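You operate a simulated robot arm through the tools that you are given. There is no shell and no other tool. Be economical: measure what you need, move in short steps, check, and stop when the job is done.

You run a simulated two-armed robot. Do the job below in one go: nothing can be reset, and whatever is moved stays where it is left.

TASK
Put one of the tan lumps from the top of the feed bench on the white label there. Put the box marked "shims" from the top of the feed bench on the fill shelf under the blue knob and the box marked "seals" on the top of the elevator base. Shut the elevator drawer. Fetch the bucket from the fill shelf under the green knob and set it on the fill shelf under the blue knob. Turn the target knob of the line twenty-six panel to 125 g. Open the top cart drawer, fetch the blue parts box from the inside of the top cart drawer and set it on top of the low cone and shut the drawer again. Fetch the white tin and set it on the grey run card. Take the bearing block labelled "3" from the top of the service bench and leave it on top of the blue tin. Open the blue bench drawer, put the snack bag from the top of the service bench in the inside of the blue bench drawer, then shut the drawer. Stack the brown tape roll from the top of the service bench on top of the blue tape roll. Any order will do. Set down upright: bucket, bearing block.

It is judged by the outcome, as a careful person would: the job done as asked, and still so three seconds after it is handed in. It fails if anything else is knocked over, pushed out of place, dropped, spilled or broken. A push-on lid holds only when it is set on centred and level and pressed home; a screw cap is set on level and turned clockwise until tight.

THE ROBOT
Two 7-joint arms with fingered hands on one trunk, on a base that drives. Base frame: it is fixed to the floor where the robot stands at the start and does not move with it; the origin is under the middle of the robot, x ahead of it, y to its left, z up; the surface under the hand at the start is at about z = 800. Units: mm, degrees, N and s.
The left shoulder is at the start at [-38, 164, 1289], the right one opposite. Places, roughly: bearing block [-2250, -4250, 1000]; blue bench drawer [-2100, -4500, 700]; blue parts box [-500, -3000, 750]; blue tin [-500, -2750, 1000]; bucket [1500, 2250, 750]; elevator drawer [3400, 300, 200]; fill shelf under the blue knob (64x25 cm) [760, 1800, 640]; grey parts box, purple parts box, teal parts box [1500, -750, 750]; inside of the blue bench drawer [-2200, -4600, 700]; label [750, 500, 750]; low cone (21x21x10 cm) [-2600, -4300, 900]; run card [500, 750, 750]; snack bag [-2250, -4500, 1000]; tan lump (6x5x4 cm) [700, -200, 800]; tan lump (6x6x4 cm) [1200, -600, 800]; tape roll [-2500, -4750, 1000]; target knob of the line twenty-six panel [2000, -2700, 1000]; top cart drawer [-200, -2900, 800]; top of the elevator base [3400, 400, 500]; white tin [-500, -2750, 1000]. Payload 5 kg a hand.
Tool frame (each hand has its own): the origin (TCP) lies between the finger pads and is the grasp point; the fingertips stand 43 mm ahead of it; z points along the fingers, y is the line along which they close. The gripper opens to 144 mm. The gripper's body begins 50 mm behind the TCP. The gripper is a hand of 5 fingers: y runs from the thumb to the fingers, the wrist lies at [-21, -124, -221] in the tool frame, and closing takes about 1.5 s.
Orientation is told as [roll, pitch, yaw] about the base's x, y, z axes, in that order, counted from this pose: with the fingers straight down and the wrist toward the robot, the tool's x, y and z point along [0, 1, 0], [1, 0, 0] and [0, 0, -1] of the base frame.

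THE INTERFACE
- The arms move only by the tool arm_command. It takes "left_rows", "right_rows" or both (then of equal length, played together; a hand with none holds still); each is text: rows parted by semicolons, each of 7 numbers parted by spaces: the opening, from 0 (shut) to 1 (fully open), then the shift along the tool's x, y, z in units of 25 mm (1.0 is 25 mm), then the turn, a rotation vector about the tool's x, y, z in units of 5 degrees (1.0 is 5 degrees). In form: jaw x y z rx ry rz; .... A call has 1 to 20 rows; each row shifts and turns the commanded pose from where the row before left it, along the tool's axes as they then stand. A call with a number of a shift or a turn outside -1 to 1 is refused whole. Each row takes 0.2 s and may step no farther than 50 mm and 8.6 degrees from the row before; otherwise, or with a gripper value out of range, the whole call is refused. A pose out of reach is approached as far as the arm can. The call stops where the force on the tool passes 40 N (or 10 N more than at its start, if that is more) or the arm is blocked; 0.2 s more then pass. The fingers move at their own pace (about 45 mm/s each) and stop on an object; they squeeze with about 29 N. The grip force told is the motor's: it shows also when the fingers shut on nothing. Time passes only in rows, and 0.2 s behind the last, so rows that do not move let the fingers close. It gives the time, the measured TCP pose, the force on the tool (base axes), the opening and the grip force at its end, in the units of the frame above (readings bear some noise), with the torque about the TCP (base axes, N m) and any sound that the robot's microphone picked up, and new pictures: "pictures" is both (left out), scene, wrist or none (wrist: the cameras of the hands that moved).
- Cameras (640 x 400 px; columns grow to the right, rows downward): "scene" is now at [-5.1, 11.8, 1523.8]; the picture's right is [0.13, -0.99, 0.03], its down [-0.55, -0.10, -0.83] and it looks along [0.82, 0.09, -0.56] (base axes); focal length 274 px, centre (320, 200). "left" rides on the left gripper at [-86, -109, -168] in its tool frame; the picture's right is [-0.80, -0.28, 0.53], its down [0.54, -0.73, 0.42] and it looks along [0.27, 0.63, 0.73] (tool axes); focal length 275 px, centre (320, 200). "right" rides on the right gripper at [86, -108, -168] in its tool frame; the picture's right is [-0.80, 0.28, -0.53], its down [-0.54, -0.73, 0.42] and it looks along [-0.27, 0.63, 0.73] (tool axes); focal length 275 px, centre (320, 200). There is no depth. A picture from a camera that has moved, and an enlarged one, comes with that camera's place and axes in the base frame and with its lens.
- lift_body(by): slides the trunk up (or, below 0, down) by that many mm; the arms and the scene camera ride with it, the base frame stays. It gives what a move gives, with no picture.
- roll_base(legs): drives the robot by 1 to 6 legs, each [ahead, left, turn to the left] in mm, mm and degrees, along the robot's own axes; the way and the turn of a leg run together, so that a leg with both is an arc; at most 1500 mm and 180 degrees a leg. The arms and the cameras ride along, it lands a little off, and it stops where it bumps. It gives what a move gives, and a new picture of the scene camera.
- hand_shape(shape, hand): the hand has 5 fingers and takes this shape, open, in about a second: jaw (thumb against the fingers, like two jaws); tri (thumb and two fingers); tip (a fingertip pinch); poke (one finger out to press); point (the index stretched); flat (the hand flat); cup (the hand cupped); fist (a fist). The gripper value then closes the fingers along that shape, each until it touches; the sizes above hold for jaw. It gives what a move gives, with no picture.
- head_to(pan, tilt): turns the head with the scene camera to pan (to the left, within 86 degrees either way) and tilt (down, from -29 to 69), counted from straight ahead of the robot. It gives what a move gives, and a new picture of the scene camera.
- zoom(camera, box): a new picture of the part [left, top, right, bottom] of that camera's present view, enlarged. The clock stands still meanwhile.
- finish_job(): hands the job in; it is judged then, once.

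Go step by step. Nothing tells you exact positions but the pictures and the camera data: compare them with the known pose of the tool, close in by small moves and look again before you grip or let go. The budget is 567 turns and 360 pictures, counting those below and the enlarged ones. Unless the task says otherwise, let go and move clear before handing in, and close with one line.

The tools are called after ">>>" as name(argument=value, ...) on one line, values as JSON. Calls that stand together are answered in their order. arm_command: Moves the arms, as the interface text tells. Its arguments: {"type":"object","properties":{"left_rows":{"type":"string"},"right_rows":{"type":"string"},"pictures":{"type":"string","enum":["both","scene","wrist","none"]}},"required":[]} The other tools are called the same way: lift_body (by) slides the trunk up or down; hand_shape (shape, hand) gives the hand a shape; roll_base (legs) drives the base; head_to (pan, tilt) turns the head that bears the scene camera; zoom (camera, box) takes an enlarged picture of a part of a camera's view; finish_job () hands the job in.

At the start:

```text
time_s: 0.0
left_position: [680.0, 212.3, 1116.4]
left_tool_rot: [0.3, -5.1, -5.7]
left_wrist_force: [0.1, 0.0, 0.4]
left_ft_torque: [0.0, -0.01, -0.02]
left_opening: 143.5
left_grip_force: 0.1
left_shape: jaw
right_position: [739.4, -238.3, 1187.3]
right_tool_rot: [-1.5, -7.2, 0.0]
right_wrist_force: [-1.3, -0.3, -0.7]
right_ft_torque: [-0.03, 0.04, 0.0]
right_opening: 143.9
right_grip_force: 0.1
right_shape: jaw
trunk travel left (down, up): [-375.0, 565.0]
robot x, y, heading: [-7.3, -26.1, -4.0]
head pan, tilt: [11.7, 39.1]
```

scene: 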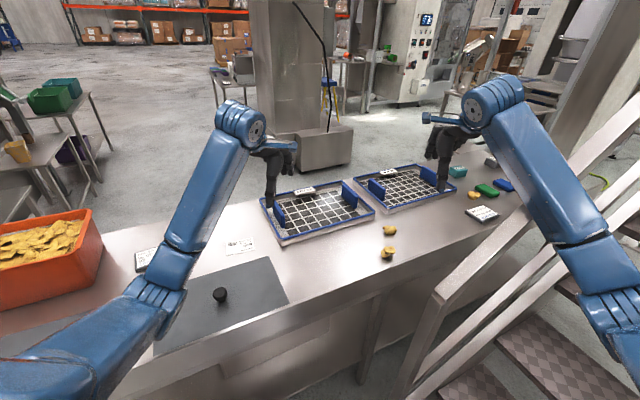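
right: 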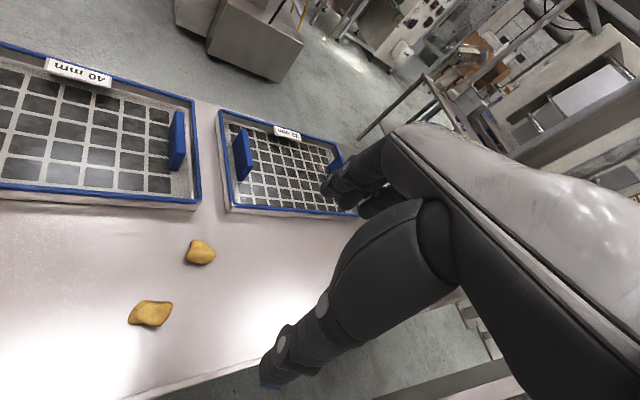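
left: 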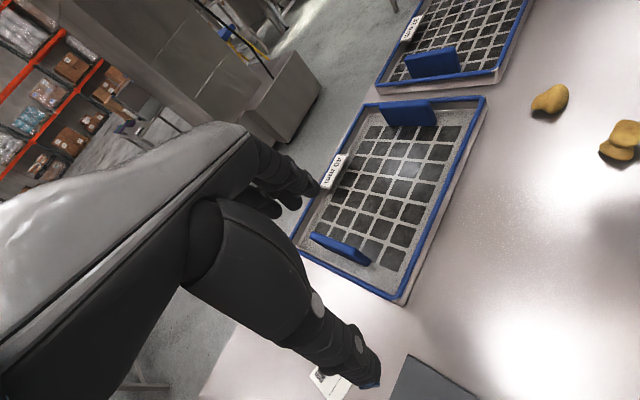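

I see the feed bench ahead with sieves, tan lumps, small boxes and labels. First I look closer at the labels and boxes.

>>> zoom(camera="scene", box=[420, 130, 540, 230])

>>> zoom(camera="scene", box=[120, 200, 300, 320])

>>> zoom(camera="scene", box=[220, 0, 520, 180])

>>> head_to(pan=70, tilt=30)

```text
4.00 times, centred on (480, 180) of scene
camera zoom: at [-5.1, 11.8, 1523.8], right [0.13, -0.99, 0.03], down [-0.55, -0.1, -0.83], along [0.82, 0.09, -0.56], focal length 1097 px, centre (-320, 280)
```

zoom: 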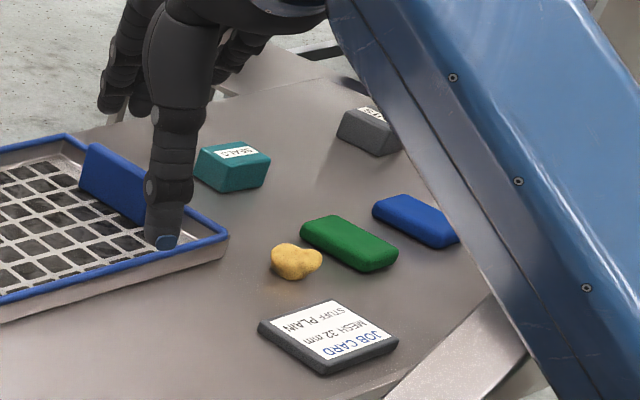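

```text
3.33 times, centred on (210, 260) of scene
camera zoom: at [-5.1, 11.8, 1523.8], right [0.13, -0.99, 0.03], down [-0.55, -0.1, -0.83], along [0.82, 0.09, -0.56], focal length 914 px, centre (687, 0)
```

zoom: 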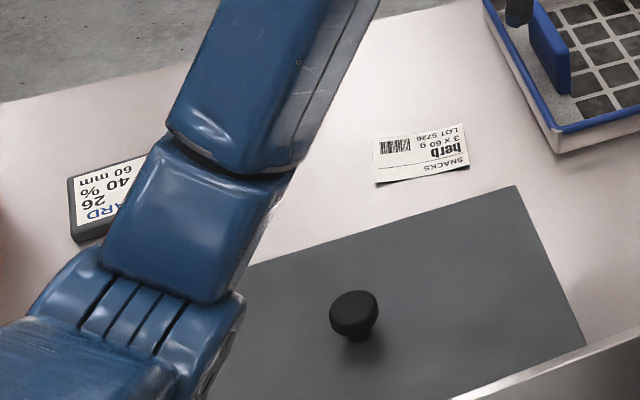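

```text
2.13 times, centred on (370, 90) of scene
camera zoom: at [-5.1, 11.8, 1523.8], right [0.13, -0.99, 0.03], down [-0.55, -0.1, -0.83], along [0.82, 0.09, -0.56], focal length 585 px, centre (213, 435)
```

zoom: 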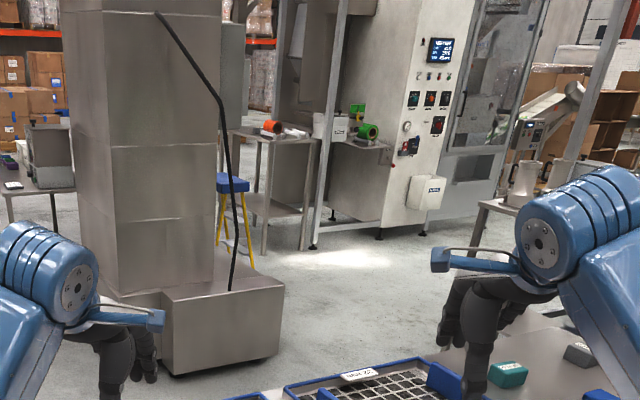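

```text
time_s: 1.3
left_position: [723.7, 147.8, 1100.2]
left_tool_rot: [1.9, -7.3, -10.7]
left_wrist_force: [-1.4, 0.2, 0.5]
left_ft_torque: [0.06, -0.02, 0.01]
left_opening: 143.9
left_grip_force: 0.0
left_shape: jaw
right_position: [763.3, -240.2, 1180.6]
right_tool_rot: [-2.9, -10.5, 3.7]
right_wrist_force: [-0.1, 0.3, 0.2]
right_ft_torque: [-0.01, 0.0, 0.03]
right_opening: 144.0
right_grip_force: 0.0
right_shape: jaw
trunk travel left (down, up): [-375.0, 565.0]
robot x, y, heading: [-17.7, -30.5, -5.9]
head pan, tilt: [70.0, 30.0]
camera scene: at [-73.7, 72.9, 1532.4], right [0.89, -0.44, 0.1], down [-0.13, -0.47, -0.87], along [0.43, 0.77, -0.48], focal length 274 px, centre (320, 200)
```

scene: 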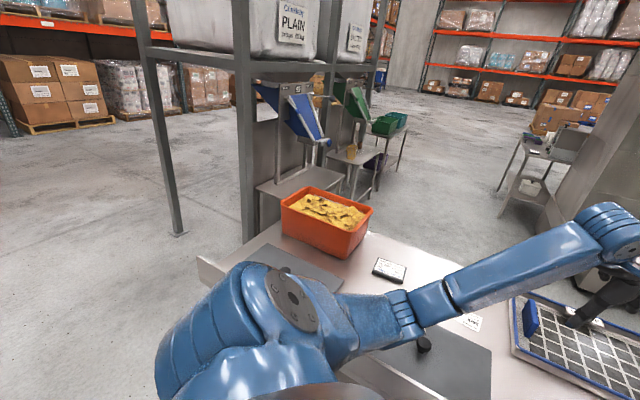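

I see the fill shelves (blue knob, green knob) to the left behind the orange bin. The readings changed without an arm move, so I check whether the robot is settling.

>>> arm_command(left_rows="1 0 0 0 0 0 0", right_rows="1 0 0 0 0 0 0", pictures="none")

>>> zoom(camera="scene", box=[240, 60, 420, 200])

```text
time_s: 1.6
left_position: [771.6, 60.4, 1089.1]
left_tool_rot: [3.0, -9.9, -17.1]
left_wrist_force: [0.2, -3.4, 0.4]
left_ft_torque: [0.27, 0.02, 0.07]
left_opening: 143.7
left_grip_force: 0.1
left_shape: jaw
right_position: [791.1, -212.8, 1184.9]
right_tool_rot: [-4.5, -14.0, 10.6]
right_wrist_force: [-0.9, 1.0, 1.0]
right_ft_torque: [-0.14, -0.07, -0.05]
right_opening: 143.9
right_grip_force: 0.1
right_shape: jaw
trunk travel left (down, up): [-375.0, 565.0]
robot x, y, heading: [-24.3, -51.2, -8.3]
head pan, tilt: [70.0, 30.0]
stopped in row 1 (left hand): the arm was blocked; the commanded pose is now the measured one
```

```text
2.86 times, centred on (330, 130) of scene
camera zoom: at [-80.5, 59.2, 1532.9], right [0.88, -0.47, 0.1], down [-0.15, -0.46, -0.87], along [0.46, 0.75, -0.47], focal length 783 px, centre (291, 400)
```

zoom: 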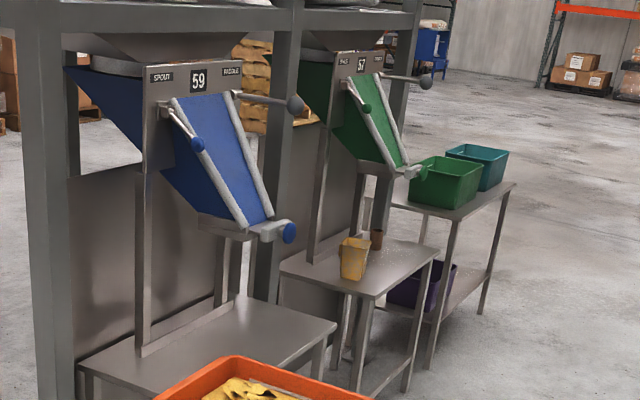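

The base and the arms keep drifting by themselves; something may be in contact. I look straight down ahead.

>>> head_to(pan=0, tilt=50)

```text
time_s: 3.0
left_position: [768.2, 85.0, 1092.6]
left_tool_rot: [3.1, -10.1, -16.0]
left_wrist_force: [-0.5, 0.3, 0.0]
left_ft_torque: [-0.11, -0.03, -0.01]
left_opening: 143.6
left_grip_force: 0.0
left_shape: jaw
right_position: [791.3, -218.0, 1182.2]
right_tool_rot: [-4.7, -13.8, 9.5]
right_wrist_force: [-0.3, -0.3, 0.7]
right_ft_torque: [0.01, 0.03, 0.0]
right_opening: 143.6
right_grip_force: 0.0
right_shape: jaw
trunk travel left (down, up): [-375.0, 565.0]
robot x, y, heading: [-24.3, -36.8, -7.3]
head pan, tilt: [0.0, 50.0]
camera scene: at [-48.2, -24.2, 1509.0], right [-0.13, -0.99, 0.01], down [-0.69, 0.08, -0.72], along [0.71, -0.1, -0.69], focal length 274 px, centre (320, 200)
```

scene: 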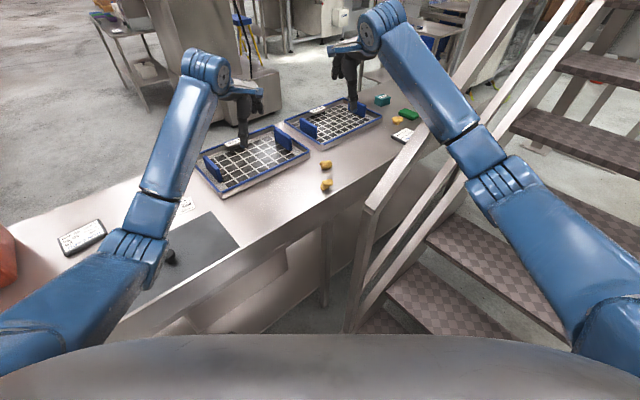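

Now I check whether it has come to rest.

>>> arm_command(left_rows="1 0 0 0 0 0 0;1 0 0 0 0 0 0;1 0 0 0 0 0 0", right_rows="1 0 0 0 0 0 0;1 0 0 0 0 0 0;1 0 0 0 0 0 0", pictures="none")

>>> arm_command(left_rows="1 0 0 0 0 0 0;1 0 0 0 0 0 0;1 0 0 0 0 0 0", pictures="none")

```text
time_s: 3.4
left_position: [815.2, -2.1, 1083.0]
left_tool_rot: [4.0, -13.3, -23.0]
left_wrist_force: [1.1, -4.3, -1.1]
left_ft_torque: [0.34, 0.04, 0.08]
left_opening: 143.8
left_grip_force: 0.0
left_shape: jaw
right_position: [823.1, -167.2, 1183.6]
right_tool_rot: [-6.6, -17.2, 17.6]
right_wrist_force: [-0.4, 2.1, 0.1]
right_ft_torque: [-0.11, -0.04, -0.07]
right_opening: 143.6
right_grip_force: 0.0
right_shape: jaw
trunk travel left (down, up): [-375.0, 565.0]
robot x, y, heading: [-33.7, -50.5, -9.2]
head pan, tilt: [0.0, 50.0]
stopped in row 1 (left hand): the arm was blocked; the commanded pose is now the measured one
```

```text
time_s: 3.7
left_position: [858.8, -22.0, 1079.4]
left_tool_rot: [5.4, -16.4, -25.4]
left_wrist_force: [-0.7, -1.3, -3.7]
left_ft_torque: [0.01, -0.16, 0.1]
left_opening: 143.7
left_grip_force: 0.1
left_shape: jaw
right_position: [862.6, -97.0, 1184.3]
right_tool_rot: [-7.5, -21.3, 25.8]
right_wrist_force: [-2.0, 1.3, 2.6]
right_ft_torque: [-0.17, -0.1, -0.07]
right_opening: 144.0
right_grip_force: 0.1
right_shape: jaw
trunk travel left (down, up): [-375.0, 565.0]
robot x, y, heading: [-42.7, -41.1, -8.1]
head pan, tilt: [0.0, 50.0]
stopped in row 1 (left hand): the arm was blocked; the commanded pose is now the measured one
```

The arms are blocked and creep; the right arm may be touching the stair rail. I back the base away a little.

>>> roll_base(legs=[[-150, 50, 0]])

>>> head_to(pan=-50, tilt=45)

```text
time_s: 4.4
left_position: [927.2, 89.0, 959.4]
left_tool_rot: [2.7, -9.9, -20.5]
left_wrist_force: [-4.0, 5.1, 4.2]
left_ft_torque: [-0.35, -0.34, 0.0]
left_opening: 143.9
left_grip_force: 0.0
left_shape: jaw
right_position: [954.4, -36.7, 1102.5]
right_tool_rot: [-5.5, -17.3, 24.7]
right_wrist_force: [-4.1, -0.6, 3.9]
right_ft_torque: [-0.17, -0.23, -0.2]
right_opening: 143.9
right_grip_force: 0.1
right_shape: jaw
trunk travel left (down, up): [-375.0, 565.0]
robot x, y, heading: [-72.4, 8.6, -6.1]
head pan, tilt: [0.0, 50.0]
stopped in leg 1: the robot was blocked; the commanded pose is now the measured one
camera scene: at [26.5, 23.9, 1491.9], right [-0.1, -0.99, 0.02], down [-0.75, 0.07, -0.66], along [0.66, -0.08, -0.75], focal length 274 px, centre (320, 200)
```

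scene: 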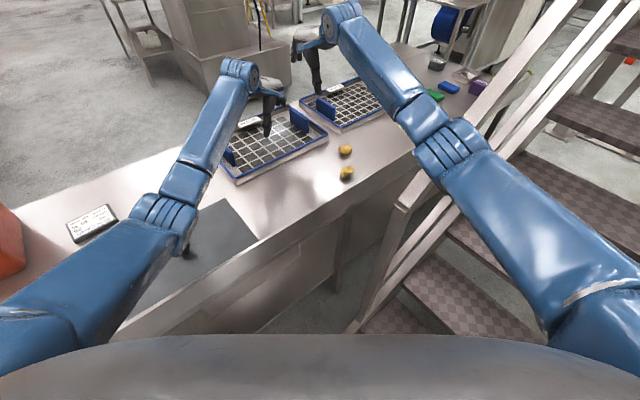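

```text
time_s: 5.6
left_position: [924.5, 77.9, 972.9]
left_tool_rot: [2.7, -10.8, -21.5]
left_wrist_force: [0.3, -0.7, 0.3]
left_ft_torque: [0.0, 0.02, -0.02]
left_opening: 144.1
left_grip_force: 0.0
left_shape: jaw
right_position: [950.6, -42.7, 1116.7]
right_tool_rot: [-6.2, -17.6, 24.5]
right_wrist_force: [-0.4, -0.1, 0.5]
right_ft_torque: [-0.02, 0.01, 0.0]
right_opening: 143.7
right_grip_force: 0.1
right_shape: jaw
trunk travel left (down, up): [-375.0, 565.0]
robot x, y, heading: [-60.8, 6.1, -6.5]
head pan, tilt: [-50.0, 45.0]
camera scene: at [10.7, 32.3, 1508.3], right [-0.83, -0.55, 0.03], down [-0.38, 0.54, -0.75], along [0.4, -0.64, -0.66], focal length 274 px, centre (320, 200)
```

scene: 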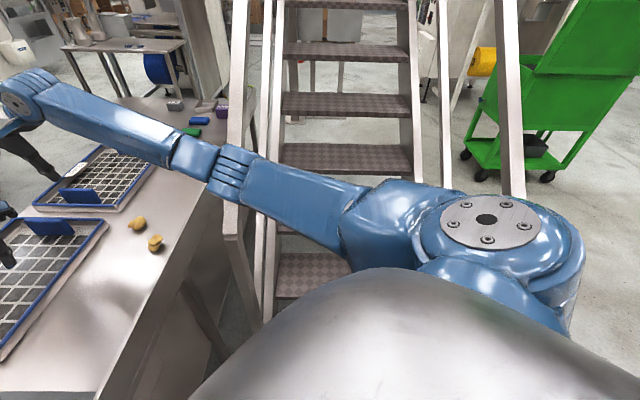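

The trunk seems to sway when anything moves, as if an arm pushes on something. I look closely where the right arm passes the stair rail.

>>> zoom(camera="scene", box=[160, 100, 400, 300])

>>> zoom(camera="right", box=[0, 0, 640, 400])

>>> head_to(pan=-86, tilt=50)

>>> head_to(pan=86, tilt=50)

```text
2.00 times, centred on (280, 200) of scene
camera zoom: at [10.7, 32.3, 1508.3], right [-0.83, -0.55, 0.03], down [-0.38, 0.54, -0.75], along [0.4, -0.64, -0.66], focal length 548 px, centre (400, 200)
```

zoom: 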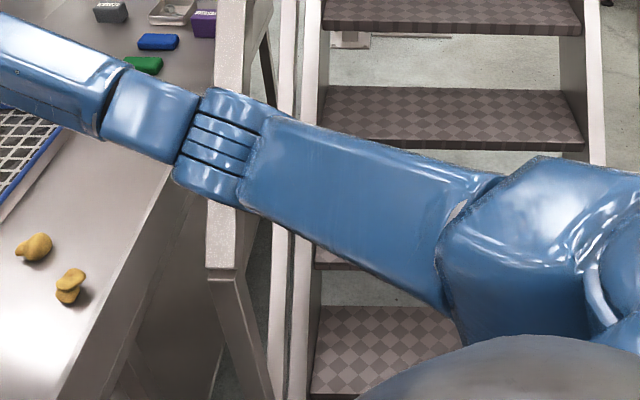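

```text
1.00 times, centred on (320, 200) of right (not enlarged: the box is as wide or as high as the picture)
camera zoom: at [769.0, -10.1, 1233.4], right [0.38, -0.63, 0.67], down [-0.29, -0.77, -0.56], along [0.88, 0.02, -0.48], focal length 275 px, centre (320, 200)
```

zoom: 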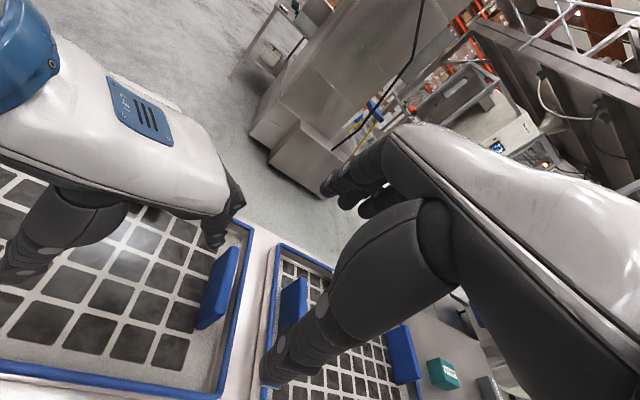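

```text
time_s: 6.6
left_position: [925.9, 77.6, 973.9]
left_tool_rot: [2.9, -10.9, -21.2]
left_wrist_force: [0.2, 0.4, -0.4]
left_ft_torque: [0.0, 0.0, 0.01]
left_opening: 143.7
left_grip_force: 0.0
left_shape: jaw
right_position: [951.9, -45.0, 1117.8]
right_tool_rot: [-6.4, -17.8, 24.6]
right_wrist_force: [-0.7, 0.0, 0.3]
right_ft_torque: [-0.03, 0.01, 0.0]
right_opening: 143.7
right_grip_force: 0.1
right_shape: jaw
trunk travel left (down, up): [-375.0, 565.0]
robot x, y, heading: [-65.3, 7.4, -6.2]
head pan, tilt: [-85.9, 50.0]
camera scene: at [-32.4, 43.8, 1503.5], right [-1.0, 0.04, -0.01], down [0.04, 0.71, -0.7], along [-0.02, -0.7, -0.71], focal length 274 px, centre (320, 200)
```

scene: 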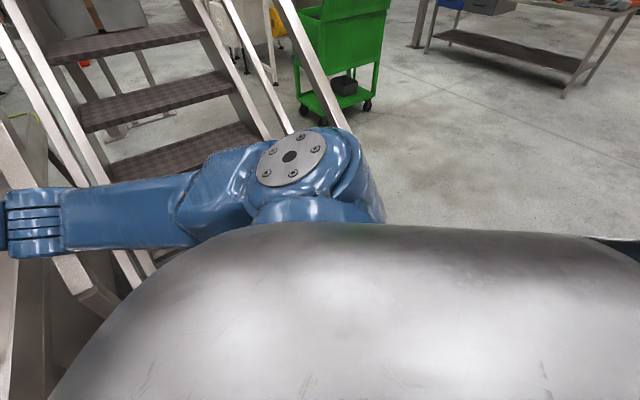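

```text
time_s: 9.2
left_position: [928.3, 77.4, 976.1]
left_tool_rot: [3.1, -11.1, -21.1]
left_wrist_force: [-0.9, 0.3, 0.3]
left_ft_torque: [0.0, -0.02, 0.01]
left_opening: 144.0
left_grip_force: 0.0
left_shape: jaw
right_position: [953.6, -48.6, 1116.4]
right_tool_rot: [-6.6, -17.5, 24.6]
right_wrist_force: [-0.1, -0.4, -0.1]
right_ft_torque: [-0.01, -0.01, -0.01]
right_opening: 143.8
right_grip_force: 0.0
right_shape: jaw
trunk travel left (down, up): [-375.0, 565.0]
robot x, y, heading: [-61.5, -1.5, -6.1]
head pan, tilt: [85.9, 50.0]
camera scene: at [-8.7, 219.6, 1490.4], right [0.98, -0.18, 0.03], down [-0.13, -0.81, -0.57], along [0.12, 0.55, -0.82], focal length 274 px, centre (320, 200)
```

scene: 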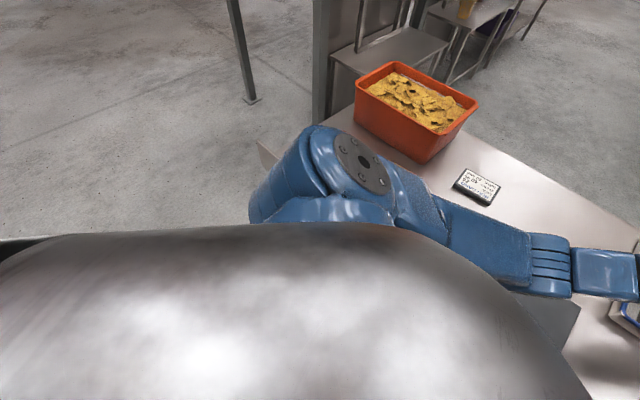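

The trunk leans to the left, consistent with the right arm pressing against the stair rail. I lift the trunk to raise the arm clear.

>>> lift_body(by=150)

>>> head_to(pan=-50, tilt=45)

```text
time_s: 9.5
left_position: [932.1, 87.1, 999.7]
left_tool_rot: [8.0, -11.6, -17.9]
left_wrist_force: [6.6, 17.5, 1.2]
left_ft_torque: [-1.48, 0.56, -0.28]
left_opening: 144.1
left_grip_force: 0.0
left_shape: jaw
right_position: [959.9, -68.1, 1134.4]
right_tool_rot: [-5.3, -21.0, 26.8]
right_wrist_force: [-0.7, 1.1, 1.7]
right_ft_torque: [-0.09, -0.06, -0.03]
right_opening: 143.7
right_grip_force: 0.0
right_shape: jaw
trunk travel left (down, up): [-377.0, 563.0]
robot x, y, heading: [-44.8, 11.6, -3.2]
head pan, tilt: [85.9, 50.0]
stopped: the arm was blocked; the commanded pose is now the measured one
```

```text
time_s: 11.7
left_position: [920.6, 47.2, 993.3]
left_tool_rot: [6.9, -10.7, -19.7]
left_wrist_force: [-0.2, 0.7, 0.3]
left_ft_torque: [0.02, 0.01, -0.02]
left_opening: 144.1
left_grip_force: 0.0
left_shape: jaw
right_position: [958.2, -72.7, 1134.1]
right_tool_rot: [-6.5, -21.8, 27.6]
right_wrist_force: [0.8, 0.1, -0.3]
right_ft_torque: [-0.04, 0.01, -0.04]
right_opening: 143.7
right_grip_force: 0.1
right_shape: jaw
trunk travel left (down, up): [-377.0, 563.0]
robot x, y, heading: [-48.5, 6.2, -4.0]
head pan, tilt: [-50.0, 45.0]
camera scene: at [35.3, 145.7, 1518.1], right [-0.81, -0.59, 0.07], down [-0.41, 0.47, -0.78], along [0.43, -0.66, -0.62], focal length 274 px, centre (320, 200)
```

scene: 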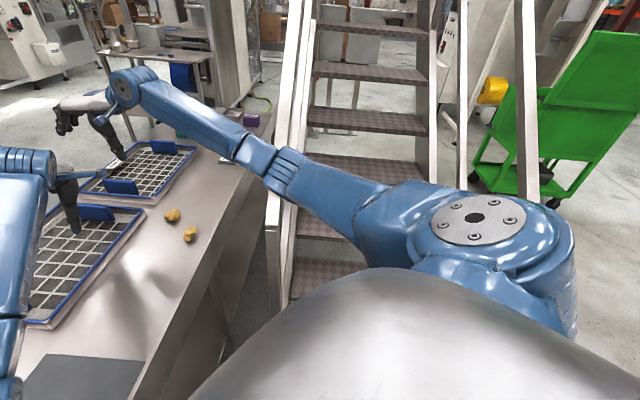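

The hands are now close to each other and the right upper arm still lies over the rail. I raise the right hand in steps and draw the left hand away to the left.

>>> arm_command(right_rows="1 0 0 -1 0 0 0;1 0 0 -1 0 0 0;1 0 0 -1 0 0 0;1 0 0 -1 0 0 0", left_rows="1 0.8 0 -0.5 0 0 0;1 0.8 0 -0.5 0 0 0;1 0.8 0 -0.5 0 0 0;1 0.8 0 -0.5 0 0 0", pictures="scene")

```text
time_s: 12.1
left_position: [950.3, 89.7, 1049.2]
left_tool_rot: [13.2, -15.7, -15.5]
left_wrist_force: [2.9, 13.2, 4.3]
left_ft_torque: [-1.17, 0.37, -0.3]
left_opening: 144.1
left_grip_force: 0.1
left_shape: jaw
right_position: [990.3, -121.9, 1128.6]
right_tool_rot: [-5.3, -24.6, 25.1]
right_wrist_force: [-6.1, -4.7, 6.6]
right_ft_torque: [0.21, -0.28, 0.01]
right_opening: 143.7
right_grip_force: 0.0
right_shape: jaw
trunk travel left (down, up): [-377.0, 563.0]
robot x, y, heading: [-16.3, 17.7, 1.2]
head pan, tilt: [-50.0, 45.0]
stopped in row 1 (left hand): the arm was blocked; the commanded pose is now the measured one
camera scene: at [56.6, 218.6, 1515.7], right [-0.75, -0.65, 0.1], down [-0.45, 0.4, -0.8], along [0.48, -0.65, -0.6], focal length 274 px, centre (320, 200)
```

scene: 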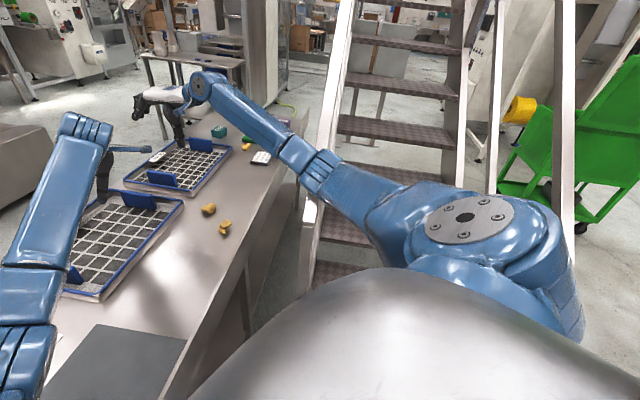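

The trunk is leaning left about 10 degrees, and it is growing. I look straight ahead and down to understand what touches.

>>> head_to(pan=20, tilt=60)

>>> zoom(camera="left", box=[0, 0, 640, 400])

>>> zoom(camera="right", box=[0, 0, 640, 400])

```text
time_s: 13.5
left_position: [959.3, 97.1, 1051.9]
left_tool_rot: [12.7, -16.2, -15.1]
left_wrist_force: [0.2, -1.3, -0.9]
left_ft_torque: [0.0, 0.03, -0.01]
left_opening: 144.0
left_grip_force: 0.0
left_shape: jaw
right_position: [1005.3, -102.7, 1117.9]
right_tool_rot: [-5.0, -24.5, 25.5]
right_wrist_force: [0.7, 0.3, 0.1]
right_ft_torque: [-0.01, -0.03, 0.0]
right_opening: 143.5
right_grip_force: 0.0
right_shape: jaw
trunk travel left (down, up): [-377.0, 563.0]
robot x, y, heading: [-7.8, 15.3, 1.9]
head pan, tilt: [20.0, 60.0]
camera scene: at [75.7, 304.7, 1482.1], right [0.37, -0.91, 0.17], down [-0.79, -0.41, -0.45], along [0.48, 0.03, -0.88], focal length 274 px, centre (320, 200)
```

scene: 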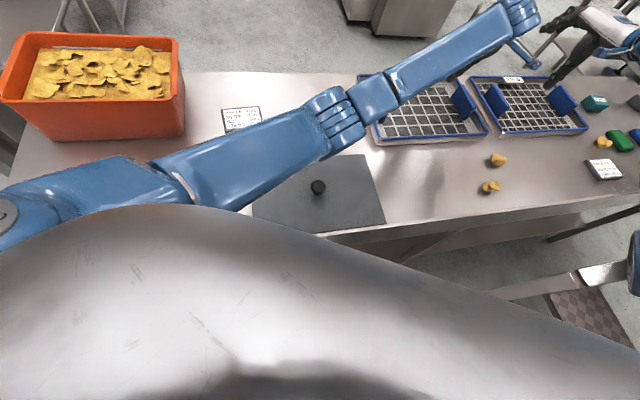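

```text
1.00 times, centred on (320, 200) of left (not enlarged: the box is as wide or as high as the picture)
camera zoom: at [788.3, 16.9, 1161.0], right [-0.25, -0.62, -0.75], down [-0.43, 0.76, -0.48], along [0.87, 0.2, -0.46], focal length 275 px, centre (320, 200)
```

zoom: 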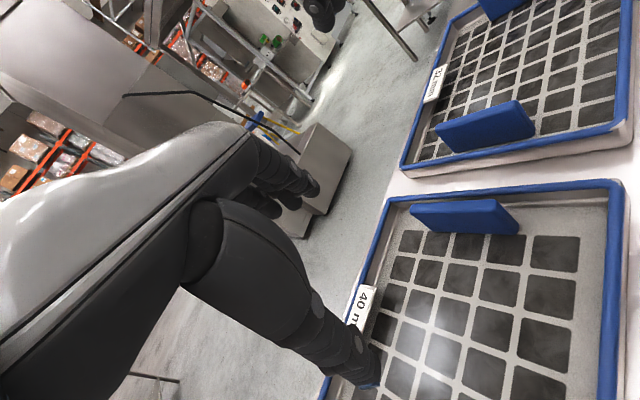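

```text
1.00 times, centred on (320, 200) of right (not enlarged: the box is as wide or as high as the picture)
camera zoom: at [811.9, -82.8, 1217.3], right [0.33, -0.67, 0.67], down [-0.21, -0.74, -0.64], along [0.92, 0.07, -0.38], focal length 275 px, centre (320, 200)
```

zoom: 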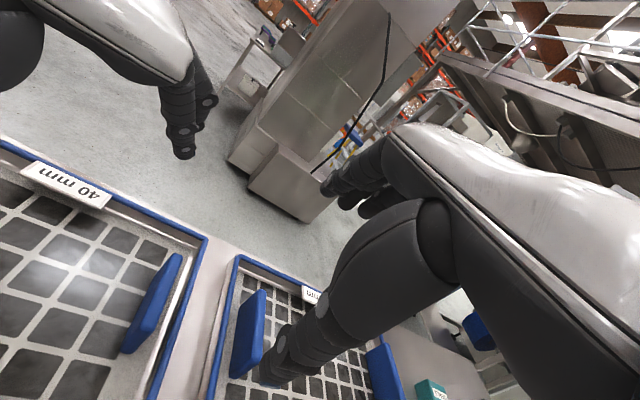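

The right side of the base seems to be lifted, likely caught on the foot of the stairs. I drive back and left, away from the stairs.

>>> roll_base(legs=[[-150, 100, 0]])

```text
time_s: 14.2
left_position: [1032.6, 105.0, 1309.3]
left_tool_rot: [36.1, -44.1, -22.1]
left_wrist_force: [2.9, 2.8, -9.4]
left_ft_torque: [-0.03, -0.35, -0.01]
left_opening: 143.7
left_grip_force: 0.0
left_shape: jaw
right_position: [1108.3, -173.5, 1111.2]
right_tool_rot: [11.0, -34.2, 12.9]
right_wrist_force: [0.2, 1.8, 2.9]
right_ft_torque: [-0.26, 0.09, -0.08]
right_opening: 144.0
right_grip_force: 0.0
right_shape: jaw
trunk travel left (down, up): [-377.0, 563.0]
robot x, y, heading: [44.3, 42.7, 10.7]
head pan, tilt: [20.0, 60.0]
stopped in leg 1: the robot was blocked; the commanded pose is now the measured one
camera scene: at [96.6, 320.4, 1484.5], right [0.51, -0.85, 0.15], down [-0.73, -0.52, -0.45], along [0.46, 0.12, -0.88], focal length 274 px, centre (320, 200)
```

scene: 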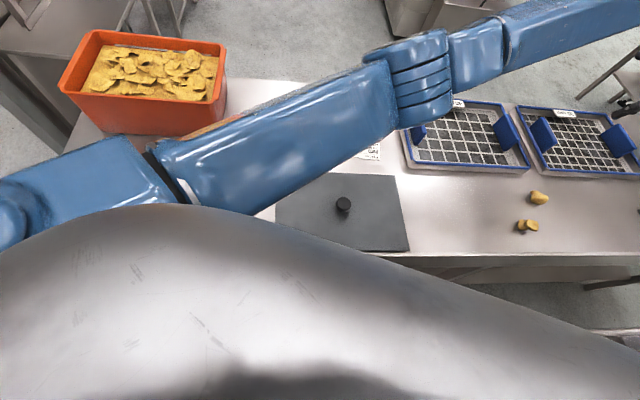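

That move went the wrong way and the left arm swung up. I let it rest and look to the right and down before anything else.

>>> head_to(pan=-60, tilt=65)

>>> head_to(pan=-86, tilt=30)

```text
time_s: 15.7
left_position: [1032.4, 113.3, 1299.2]
left_tool_rot: [33.9, -43.5, -20.6]
left_wrist_force: [0.3, -0.2, 0.5]
left_ft_torque: [-0.02, 0.01, 0.01]
left_opening: 144.1
left_grip_force: 0.1
left_shape: jaw
right_position: [1107.2, -173.0, 1110.4]
right_tool_rot: [10.3, -33.7, 13.4]
right_wrist_force: [0.3, -0.2, -0.6]
right_ft_torque: [-0.01, -0.01, 0.0]
right_opening: 143.9
right_grip_force: 0.1
right_shape: jaw
trunk travel left (down, up): [-377.0, 563.0]
robot x, y, heading: [44.1, 38.5, 10.9]
head pan, tilt: [-60.0, 65.0]
camera scene: at [77.6, 242.0, 1488.9], right [-0.76, -0.65, 0.08], down [-0.58, 0.61, -0.55], along [0.31, -0.46, -0.83], focal length 274 px, centre (320, 200)
```

scene: 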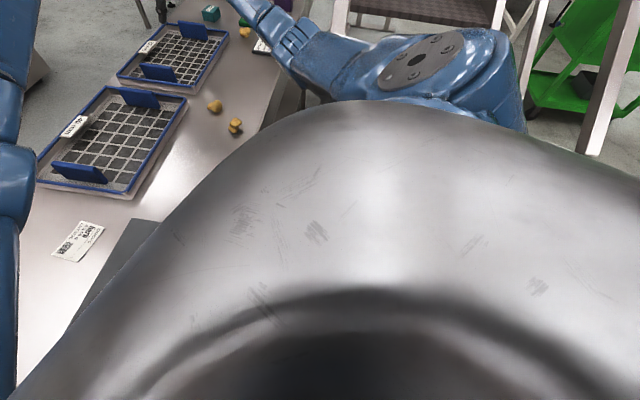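

```text
time_s: 16.7
left_position: [1032.4, 111.1, 1300.0]
left_tool_rot: [33.9, -43.5, -20.4]
left_wrist_force: [-0.1, -0.2, 0.2]
left_ft_torque: [0.03, 0.05, 0.0]
left_opening: 143.9
left_grip_force: 0.1
left_shape: jaw
right_position: [1107.6, -172.8, 1110.5]
right_tool_rot: [10.3, -34.0, 13.3]
right_wrist_force: [0.1, 0.5, -0.5]
right_ft_torque: [0.02, 0.01, -0.05]
right_opening: 144.1
right_grip_force: 0.1
right_shape: jaw
trunk travel left (down, up): [-377.0, 563.0]
robot x, y, heading: [42.3, 45.0, 10.9]
head pan, tilt: [-85.9, 30.0]
camera scene: at [59.2, 208.4, 1541.8], right [-0.97, -0.26, 0.0], down [-0.1, 0.34, -0.94], along [0.24, -0.9, -0.35], focal length 274 px, centre (320, 200)
```

scene: 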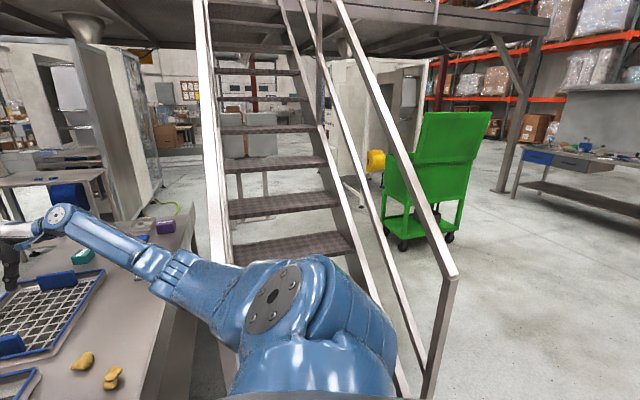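

The pose is now steady, still leaning about 10 degrees left. I zoom in where the right arm meets the left stair rail.

>>> zoom(camera="scene", box=[130, 220, 330, 345])

>>> head_to(pan=-40, tilt=50)

>>> zoom(camera="scene", box=[250, 80, 450, 205])

```text
3.20 times, centred on (230, 282) of scene
camera zoom: at [59.2, 208.4, 1541.8], right [-0.97, -0.26, 0.0], down [-0.1, 0.34, -0.94], along [0.24, -0.9, -0.35], focal length 877 px, centre (608, -64)
```

zoom: 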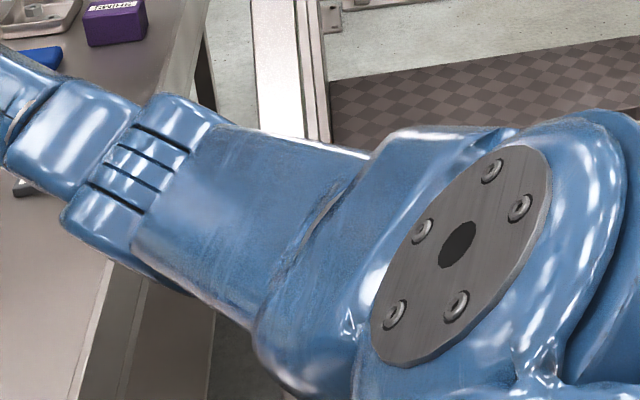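

```text
time_s: 17.9
left_position: [1032.7, 111.7, 1299.6]
left_tool_rot: [34.1, -43.5, -20.5]
left_wrist_force: [-0.9, -0.3, 0.3]
left_ft_torque: [-0.04, 0.01, -0.01]
left_opening: 144.2
left_grip_force: 0.2
left_shape: jaw
right_position: [1108.6, -172.6, 1110.0]
right_tool_rot: [10.4, -33.9, 13.4]
right_wrist_force: [-0.4, -1.0, -0.1]
right_ft_torque: [0.01, 0.0, 0.05]
right_opening: 144.0
right_grip_force: 0.0
right_shape: jaw
trunk travel left (down, up): [-377.0, 563.0]
robot x, y, heading: [40.8, 41.4, 10.7]
head pan, tilt: [-40.0, 50.0]
camera scene: at [104.1, 253.1, 1506.5], right [-0.49, -0.86, 0.12], down [-0.64, 0.26, -0.72], along [0.59, -0.43, -0.68], focal length 274 px, centre (320, 200)
```

scene: 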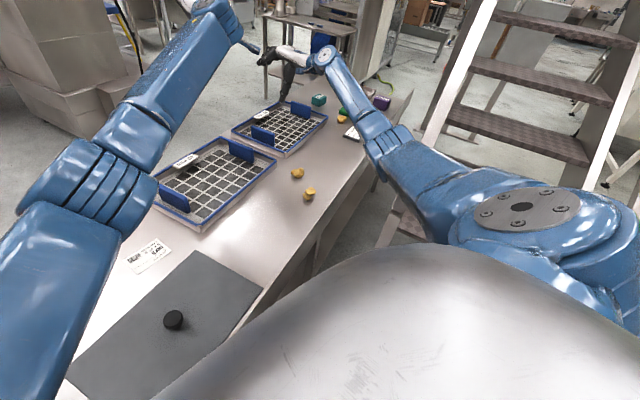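

```text
3.20 times, centred on (350, 142) of scene
camera zoom: at [104.1, 253.1, 1506.5], right [-0.49, -0.86, 0.12], down [-0.64, 0.26, -0.72], along [0.59, -0.43, -0.68], focal length 877 px, centre (224, 384)
```

zoom: 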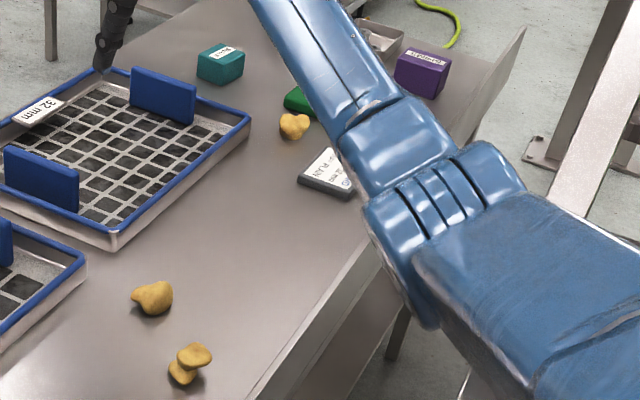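

The robot is steady now. I test one arm at a time with a null command to learn which arm is disturbed.

>>> arm_command(right_rows="1 0 0 0 0 0 0", pictures="none")

```text
time_s: 18.2
left_position: [1084.0, 108.2, 1394.6]
left_tool_rot: [55.4, -50.8, -34.0]
left_wrist_force: [2.3, -10.3, -8.1]
left_ft_torque: [0.52, -0.52, 1.13]
left_opening: 143.7
left_grip_force: 0.0
left_shape: jaw
right_position: [1145.3, -216.3, 1154.0]
right_tool_rot: [28.3, -40.5, 6.1]
right_wrist_force: [-37.5, -59.9, -22.0]
right_ft_torque: [4.54, -2.91, 0.51]
right_opening: 144.1
right_grip_force: 0.0
right_shape: jaw
trunk travel left (down, up): [-377.0, 563.0]
robot x, y, heading: [46.6, 52.8, 11.7]
head pan, tilt: [-40.0, 50.0]
stopped in row 1 (left hand): the arm was blocked; the commanded pose is now the measured one
```

Both arms stretch out forward even on a null command, and the right hand felt 60 N. I look at where the hands are now.

>>> head_to(pan=-10, tilt=35)

```text
time_s: 19.1
left_position: [1156.6, 106.4, 1207.7]
left_tool_rot: [45.1, -37.1, -19.9]
left_wrist_force: [-3.0, -0.4, -1.8]
left_ft_torque: [0.09, -0.23, -0.11]
left_opening: 143.9
left_grip_force: 0.1
left_shape: jaw
right_position: [1184.7, -266.4, 1012.8]
right_tool_rot: [19.3, -34.4, 9.0]
right_wrist_force: [6.3, 1.4, 4.1]
right_ft_torque: [-0.37, 0.7, 0.19]
right_opening: 144.2
right_grip_force: 0.0
right_shape: jaw
trunk travel left (down, up): [-377.0, 563.0]
robot x, y, heading: [76.4, 95.9, 11.6]
head pan, tilt: [-10.0, 35.0]
camera scene: at [277.0, 235.2, 1516.7], right [0.03, -1.0, 0.08], down [-0.61, -0.09, -0.79], along [0.79, -0.02, -0.61], focal length 274 px, centre (320, 200)
```

scene: 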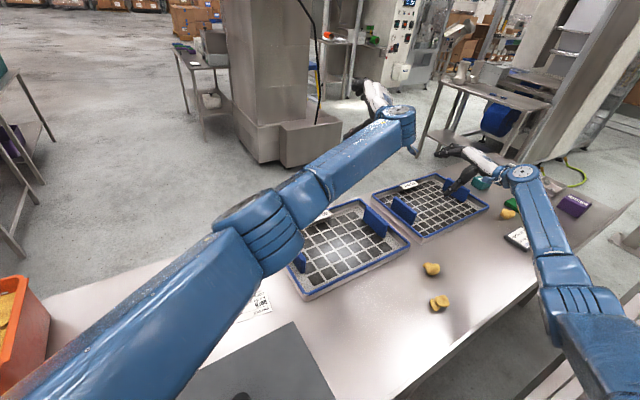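

The base slid and the lean has eased. I wait and look again.

>>> head_to(pan=-30, tilt=50)

>>> hand_shape(hand="right", shape="jaw")

```text
time_s: 20.0
left_position: [1125.2, 90.9, 1216.6]
left_tool_rot: [42.1, -37.4, -19.7]
left_wrist_force: [-1.3, 1.2, 1.1]
left_ft_torque: [-0.13, -0.05, -0.14]
left_opening: 144.0
left_grip_force: 0.1
left_shape: jaw
right_position: [1215.8, -145.6, 984.7]
right_tool_rot: [20.6, -32.5, 14.2]
right_wrist_force: [0.4, 0.9, 0.7]
right_ft_torque: [-0.12, 0.0, -0.08]
right_opening: 143.8
right_grip_force: 0.1
right_shape: jaw
trunk travel left (down, up): [-377.0, 563.0]
robot x, y, heading: [65.3, 83.7, 17.0]
head pan, tilt: [-30.0, 50.0]
camera scene: at [208.0, 114.8, 1489.1], right [-0.22, -0.98, 0.02], down [-0.76, 0.15, -0.64], along [0.62, -0.16, -0.77], focal length 274 px, centre (320, 200)
```

scene: 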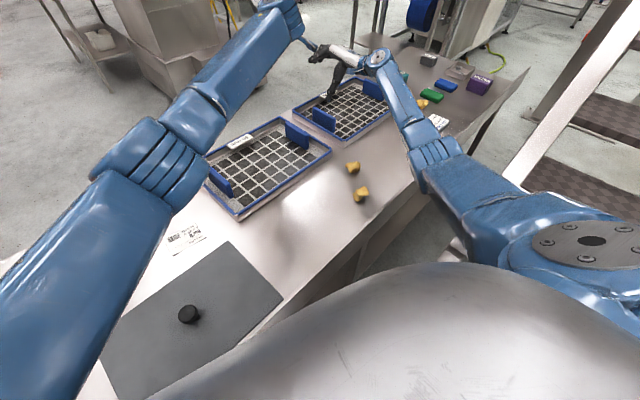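

```text
time_s: 20.9
left_position: [1144.6, 49.1, 1225.9]
left_tool_rot: [42.4, -37.8, -23.7]
left_wrist_force: [0.1, 0.2, -1.6]
left_ft_torque: [0.06, -0.1, -0.01]
left_opening: 144.0
left_grip_force: 0.0
left_shape: jaw
right_position: [1220.6, -197.8, 996.4]
right_tool_rot: [20.4, -33.0, 10.2]
right_wrist_force: [0.1, -0.4, -1.7]
right_ft_torque: [0.11, -0.05, 0.02]
right_opening: 144.2
right_grip_force: 0.0
right_shape: jaw
trunk travel left (down, up): [-377.0, 563.0]
robot x, y, heading: [92.2, 115.2, 13.3]
head pan, tilt: [-30.0, 50.0]
```

The robot now stands nearly upright. I test a null command again.

>>> arm_command(left_rows="1 0 0 0 0 0 0", right_rows="1 0 0 0 0 0 0", pictures="scene")

```text
time_s: 21.5
left_position: [1137.0, 61.6, 1234.5]
left_tool_rot: [43.0, -38.2, -23.1]
left_wrist_force: [0.5, -0.6, 0.1]
left_ft_torque: [-0.02, 0.04, -0.02]
left_opening: 144.3
left_grip_force: 0.0
left_shape: jaw
right_position: [1219.7, -180.5, 1010.0]
right_tool_rot: [20.8, -33.9, 11.4]
right_wrist_force: [0.0, 1.9, -0.7]
right_ft_torque: [0.01, -0.1, 0.02]
right_opening: 143.9
right_grip_force: 0.1
right_shape: jaw
trunk travel left (down, up): [-377.0, 563.0]
robot x, y, heading: [95.5, 117.4, 14.4]
head pan, tilt: [-30.0, 50.0]
stopped in row 1 (left hand): the arm was blocked; the commanded pose is now the measured one
camera scene: at [233.7, 133.0, 1492.1], right [-0.27, -0.96, 0.02], down [-0.74, 0.2, -0.64], along [0.61, -0.19, -0.77], focal length 274 px, centre (320, 200)
```

scene: 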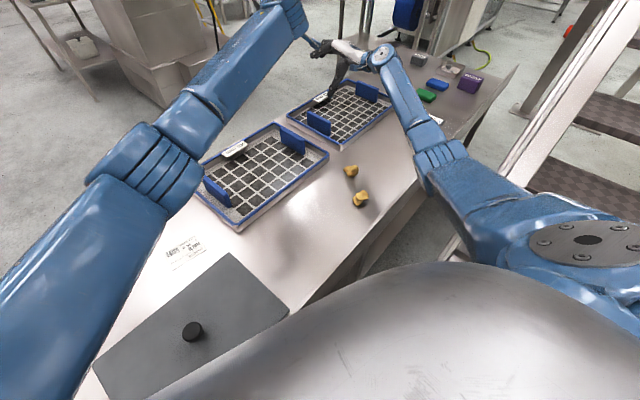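

It holds still now. I back off straight, a short distance, away from the bench.

>>> roll_base(legs=[[-100, 0, 0]])

```text
time_s: 22.2
left_position: [1130.7, 72.0, 1237.7]
left_tool_rot: [43.8, -38.2, -22.5]
left_wrist_force: [-0.4, 0.1, 0.9]
left_ft_torque: [-0.03, 0.03, -0.03]
left_opening: 143.8
left_grip_force: 0.0
left_shape: jaw
right_position: [1220.9, -166.9, 1013.7]
right_tool_rot: [21.2, -34.4, 12.0]
right_wrist_force: [0.5, 0.5, -0.4]
right_ft_torque: [-0.03, -0.01, -0.05]
right_opening: 143.8
right_grip_force: 0.0
right_shape: jaw
trunk travel left (down, up): [-377.0, 563.0]
robot x, y, heading: [98.9, 120.7, 15.2]
head pan, tilt: [-30.0, 50.0]
stopped in leg 1: the robot was blocked; the commanded pose is now the measured one
camera scene: at [221.3, 124.2, 1491.1], right [-0.25, -0.97, 0.01], down [-0.74, 0.19, -0.64], along [0.62, -0.17, -0.77], focal length 274 px, centre (320, 200)
```

scene: 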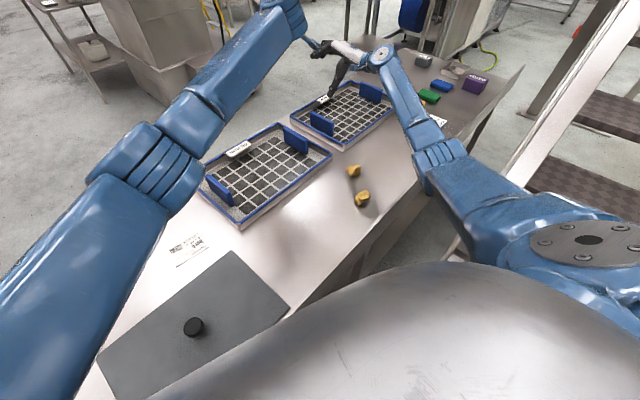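

Backing is refused, so I test the trunk and a pure turn to find what is free.

>>> lift_body(by=60)

>>> roll_base(legs=[[0, 0, 15]])

```text
time_s: 23.2
left_position: [1130.5, 56.2, 1295.8]
left_tool_rot: [44.2, -38.0, -23.2]
left_wrist_force: [0.6, -0.4, -0.4]
left_ft_torque: [0.0, -0.04, 0.0]
left_opening: 144.2
left_grip_force: 0.0
left_shape: jaw
right_position: [1218.0, -185.7, 1066.3]
right_tool_rot: [21.7, -34.2, 11.1]
right_wrist_force: [0.6, 0.2, -0.6]
right_ft_torque: [0.02, 0.0, 0.01]
right_opening: 144.1
right_grip_force: 0.1
right_shape: jaw
trunk travel left (down, up): [-437.0, 503.0]
robot x, y, heading: [99.4, 117.5, 15.0]
head pan, tilt: [-30.0, 50.0]
```

```text
time_s: 24.5
left_position: [1108.4, 329.8, 1297.3]
left_tool_rot: [44.4, -38.0, -7.9]
left_wrist_force: [0.2, -0.8, -0.3]
left_ft_torque: [-0.04, -0.03, -0.01]
left_opening: 143.9
left_grip_force: 0.1
left_shape: jaw
right_position: [1256.4, 122.4, 1069.3]
right_tool_rot: [21.6, -34.2, 26.4]
right_wrist_force: [0.3, -0.2, 0.1]
right_ft_torque: [0.03, 0.03, 0.03]
right_opening: 144.1
right_grip_force: 0.1
right_shape: jaw
trunk travel left (down, up): [-437.0, 503.0]
robot x, y, heading: [97.0, 115.5, 30.4]
head pan, tilt: [-30.0, 50.0]
camera scene: at [218.2, 144.7, 1551.9], right [0.01, -1.0, 0.0], down [-0.77, 0.0, -0.64], along [0.64, 0.0, -0.77], focal length 274 px, centre (320, 200)
```

scene: 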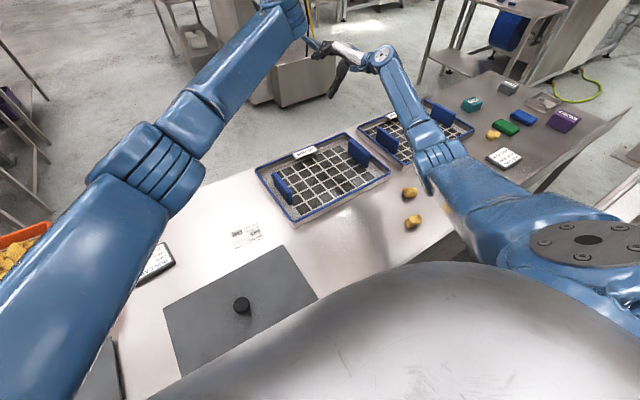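

The robot is free again: the right elbow had been resting on the stair newel. I raise the trunk for clearance and then fold the arms back to hands-down poses.

>>> lift_body(by=200)

>>> arm_command(right_rows="1 0 -0.8 -0.8 0 -0.864 0;1 0 -0.8 -0.8 0 -0.864 0;1 0 -0.8 -0.8 0 -0.864 0;1 0 -0.8 -0.8 0 -0.864 0;1 0 -0.8 -0.8 0 -0.864 0;1 0 -0.8 -0.6 0.977 0 0;1 0 -0.8 -0.5 0.977 0 0;1 0 -0.8 -0.4 0.977 0 0;1 0 -0.8 -0.3 0.977 0 0;1 0 -0.8 -0.2 0.977 0 0;1 0 -0.8 0 0.977 0 0;1 0 -0.8 0 0.977 0 0;1 0 0 0 0 0 0;1 0 0 0 0 0 0;1 0 0 0 0 0 0;1 0 0 0 0 0 0;1 0 0 0 0 0 0", left_rows="1 0 -0.6 -0.5 0 -0.987 0;1 0 -0.6 -0.5 0 -0.987 0;1 0 -0.6 -0.5 0 -0.987 0;1 0 -0.6 -0.5 0 -0.987 0;1 0 -0.6 -0.5 0 -0.987 0;1 0 -0.6 -0.5 0 -0.987 0;1 0 -0.6 -0.4 0 -0.987 0;1 0 -0.6 -0.4 0 -0.987 0;1 0 -0.6 -0.4 0 -0.987 0;1 0 -0.6 0 0.95 0 0;1 0 -0.6 0 0.95 0 0;1 0 -0.6 0 0.95 0 0;1 0 -0.6 0 0.95 0 0;1 0 -0.6 0 0.95 0 0;1 0 -0.6 0 0.95 0 0;1 0 -0.6 0 0.95 0 0;1 0 -0.6 0 0.95 0 0", pictures="scene")

```text
time_s: 26.6
left_position: [1109.6, 330.6, 1497.9]
left_tool_rot: [44.3, -38.1, -8.0]
left_wrist_force: [0.8, 0.2, 0.0]
left_ft_torque: [0.0, 0.0, 0.0]
left_opening: 143.8
left_grip_force: 0.0
left_shape: jaw
right_position: [1258.2, 122.6, 1269.2]
right_tool_rot: [21.7, -34.2, 26.4]
right_wrist_force: [0.2, 0.4, -0.7]
right_ft_torque: [0.06, 0.02, 0.04]
right_opening: 144.1
right_grip_force: 0.1
right_shape: jaw
trunk travel left (down, up): [-637.0, 303.0]
robot x, y, heading: [97.4, 112.6, 30.3]
head pan, tilt: [-30.0, 50.0]
```

```text
time_s: 30.2
left_position: [832.2, 324.3, 1444.0]
left_tool_rot: [-0.1, 0.0, -8.0]
left_wrist_force: [-0.2, 1.1, -0.2]
left_ft_torque: [0.0, -0.02, 0.01]
left_opening: 143.9
left_grip_force: 0.0
left_shape: jaw
right_position: [1008.9, -29.0, 1292.2]
right_tool_rot: [0.0, -0.1, 26.6]
right_wrist_force: [-0.7, 0.1, -0.2]
right_ft_torque: [0.03, -0.02, -0.01]
right_opening: 143.9
right_grip_force: 0.0
right_shape: jaw
trunk travel left (down, up): [-637.0, 303.0]
robot x, y, heading: [95.8, 116.2, 30.5]
head pan, tilt: [-30.0, 50.0]
camera scene: at [217.9, 144.2, 1751.9], right [0.01, -1.0, 0.0], down [-0.77, 0.0, -0.64], along [0.64, 0.0, -0.77], focal length 274 px, centre (320, 200)
```

scene: 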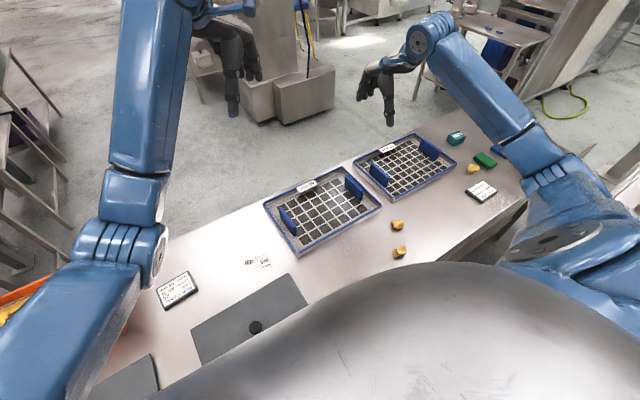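

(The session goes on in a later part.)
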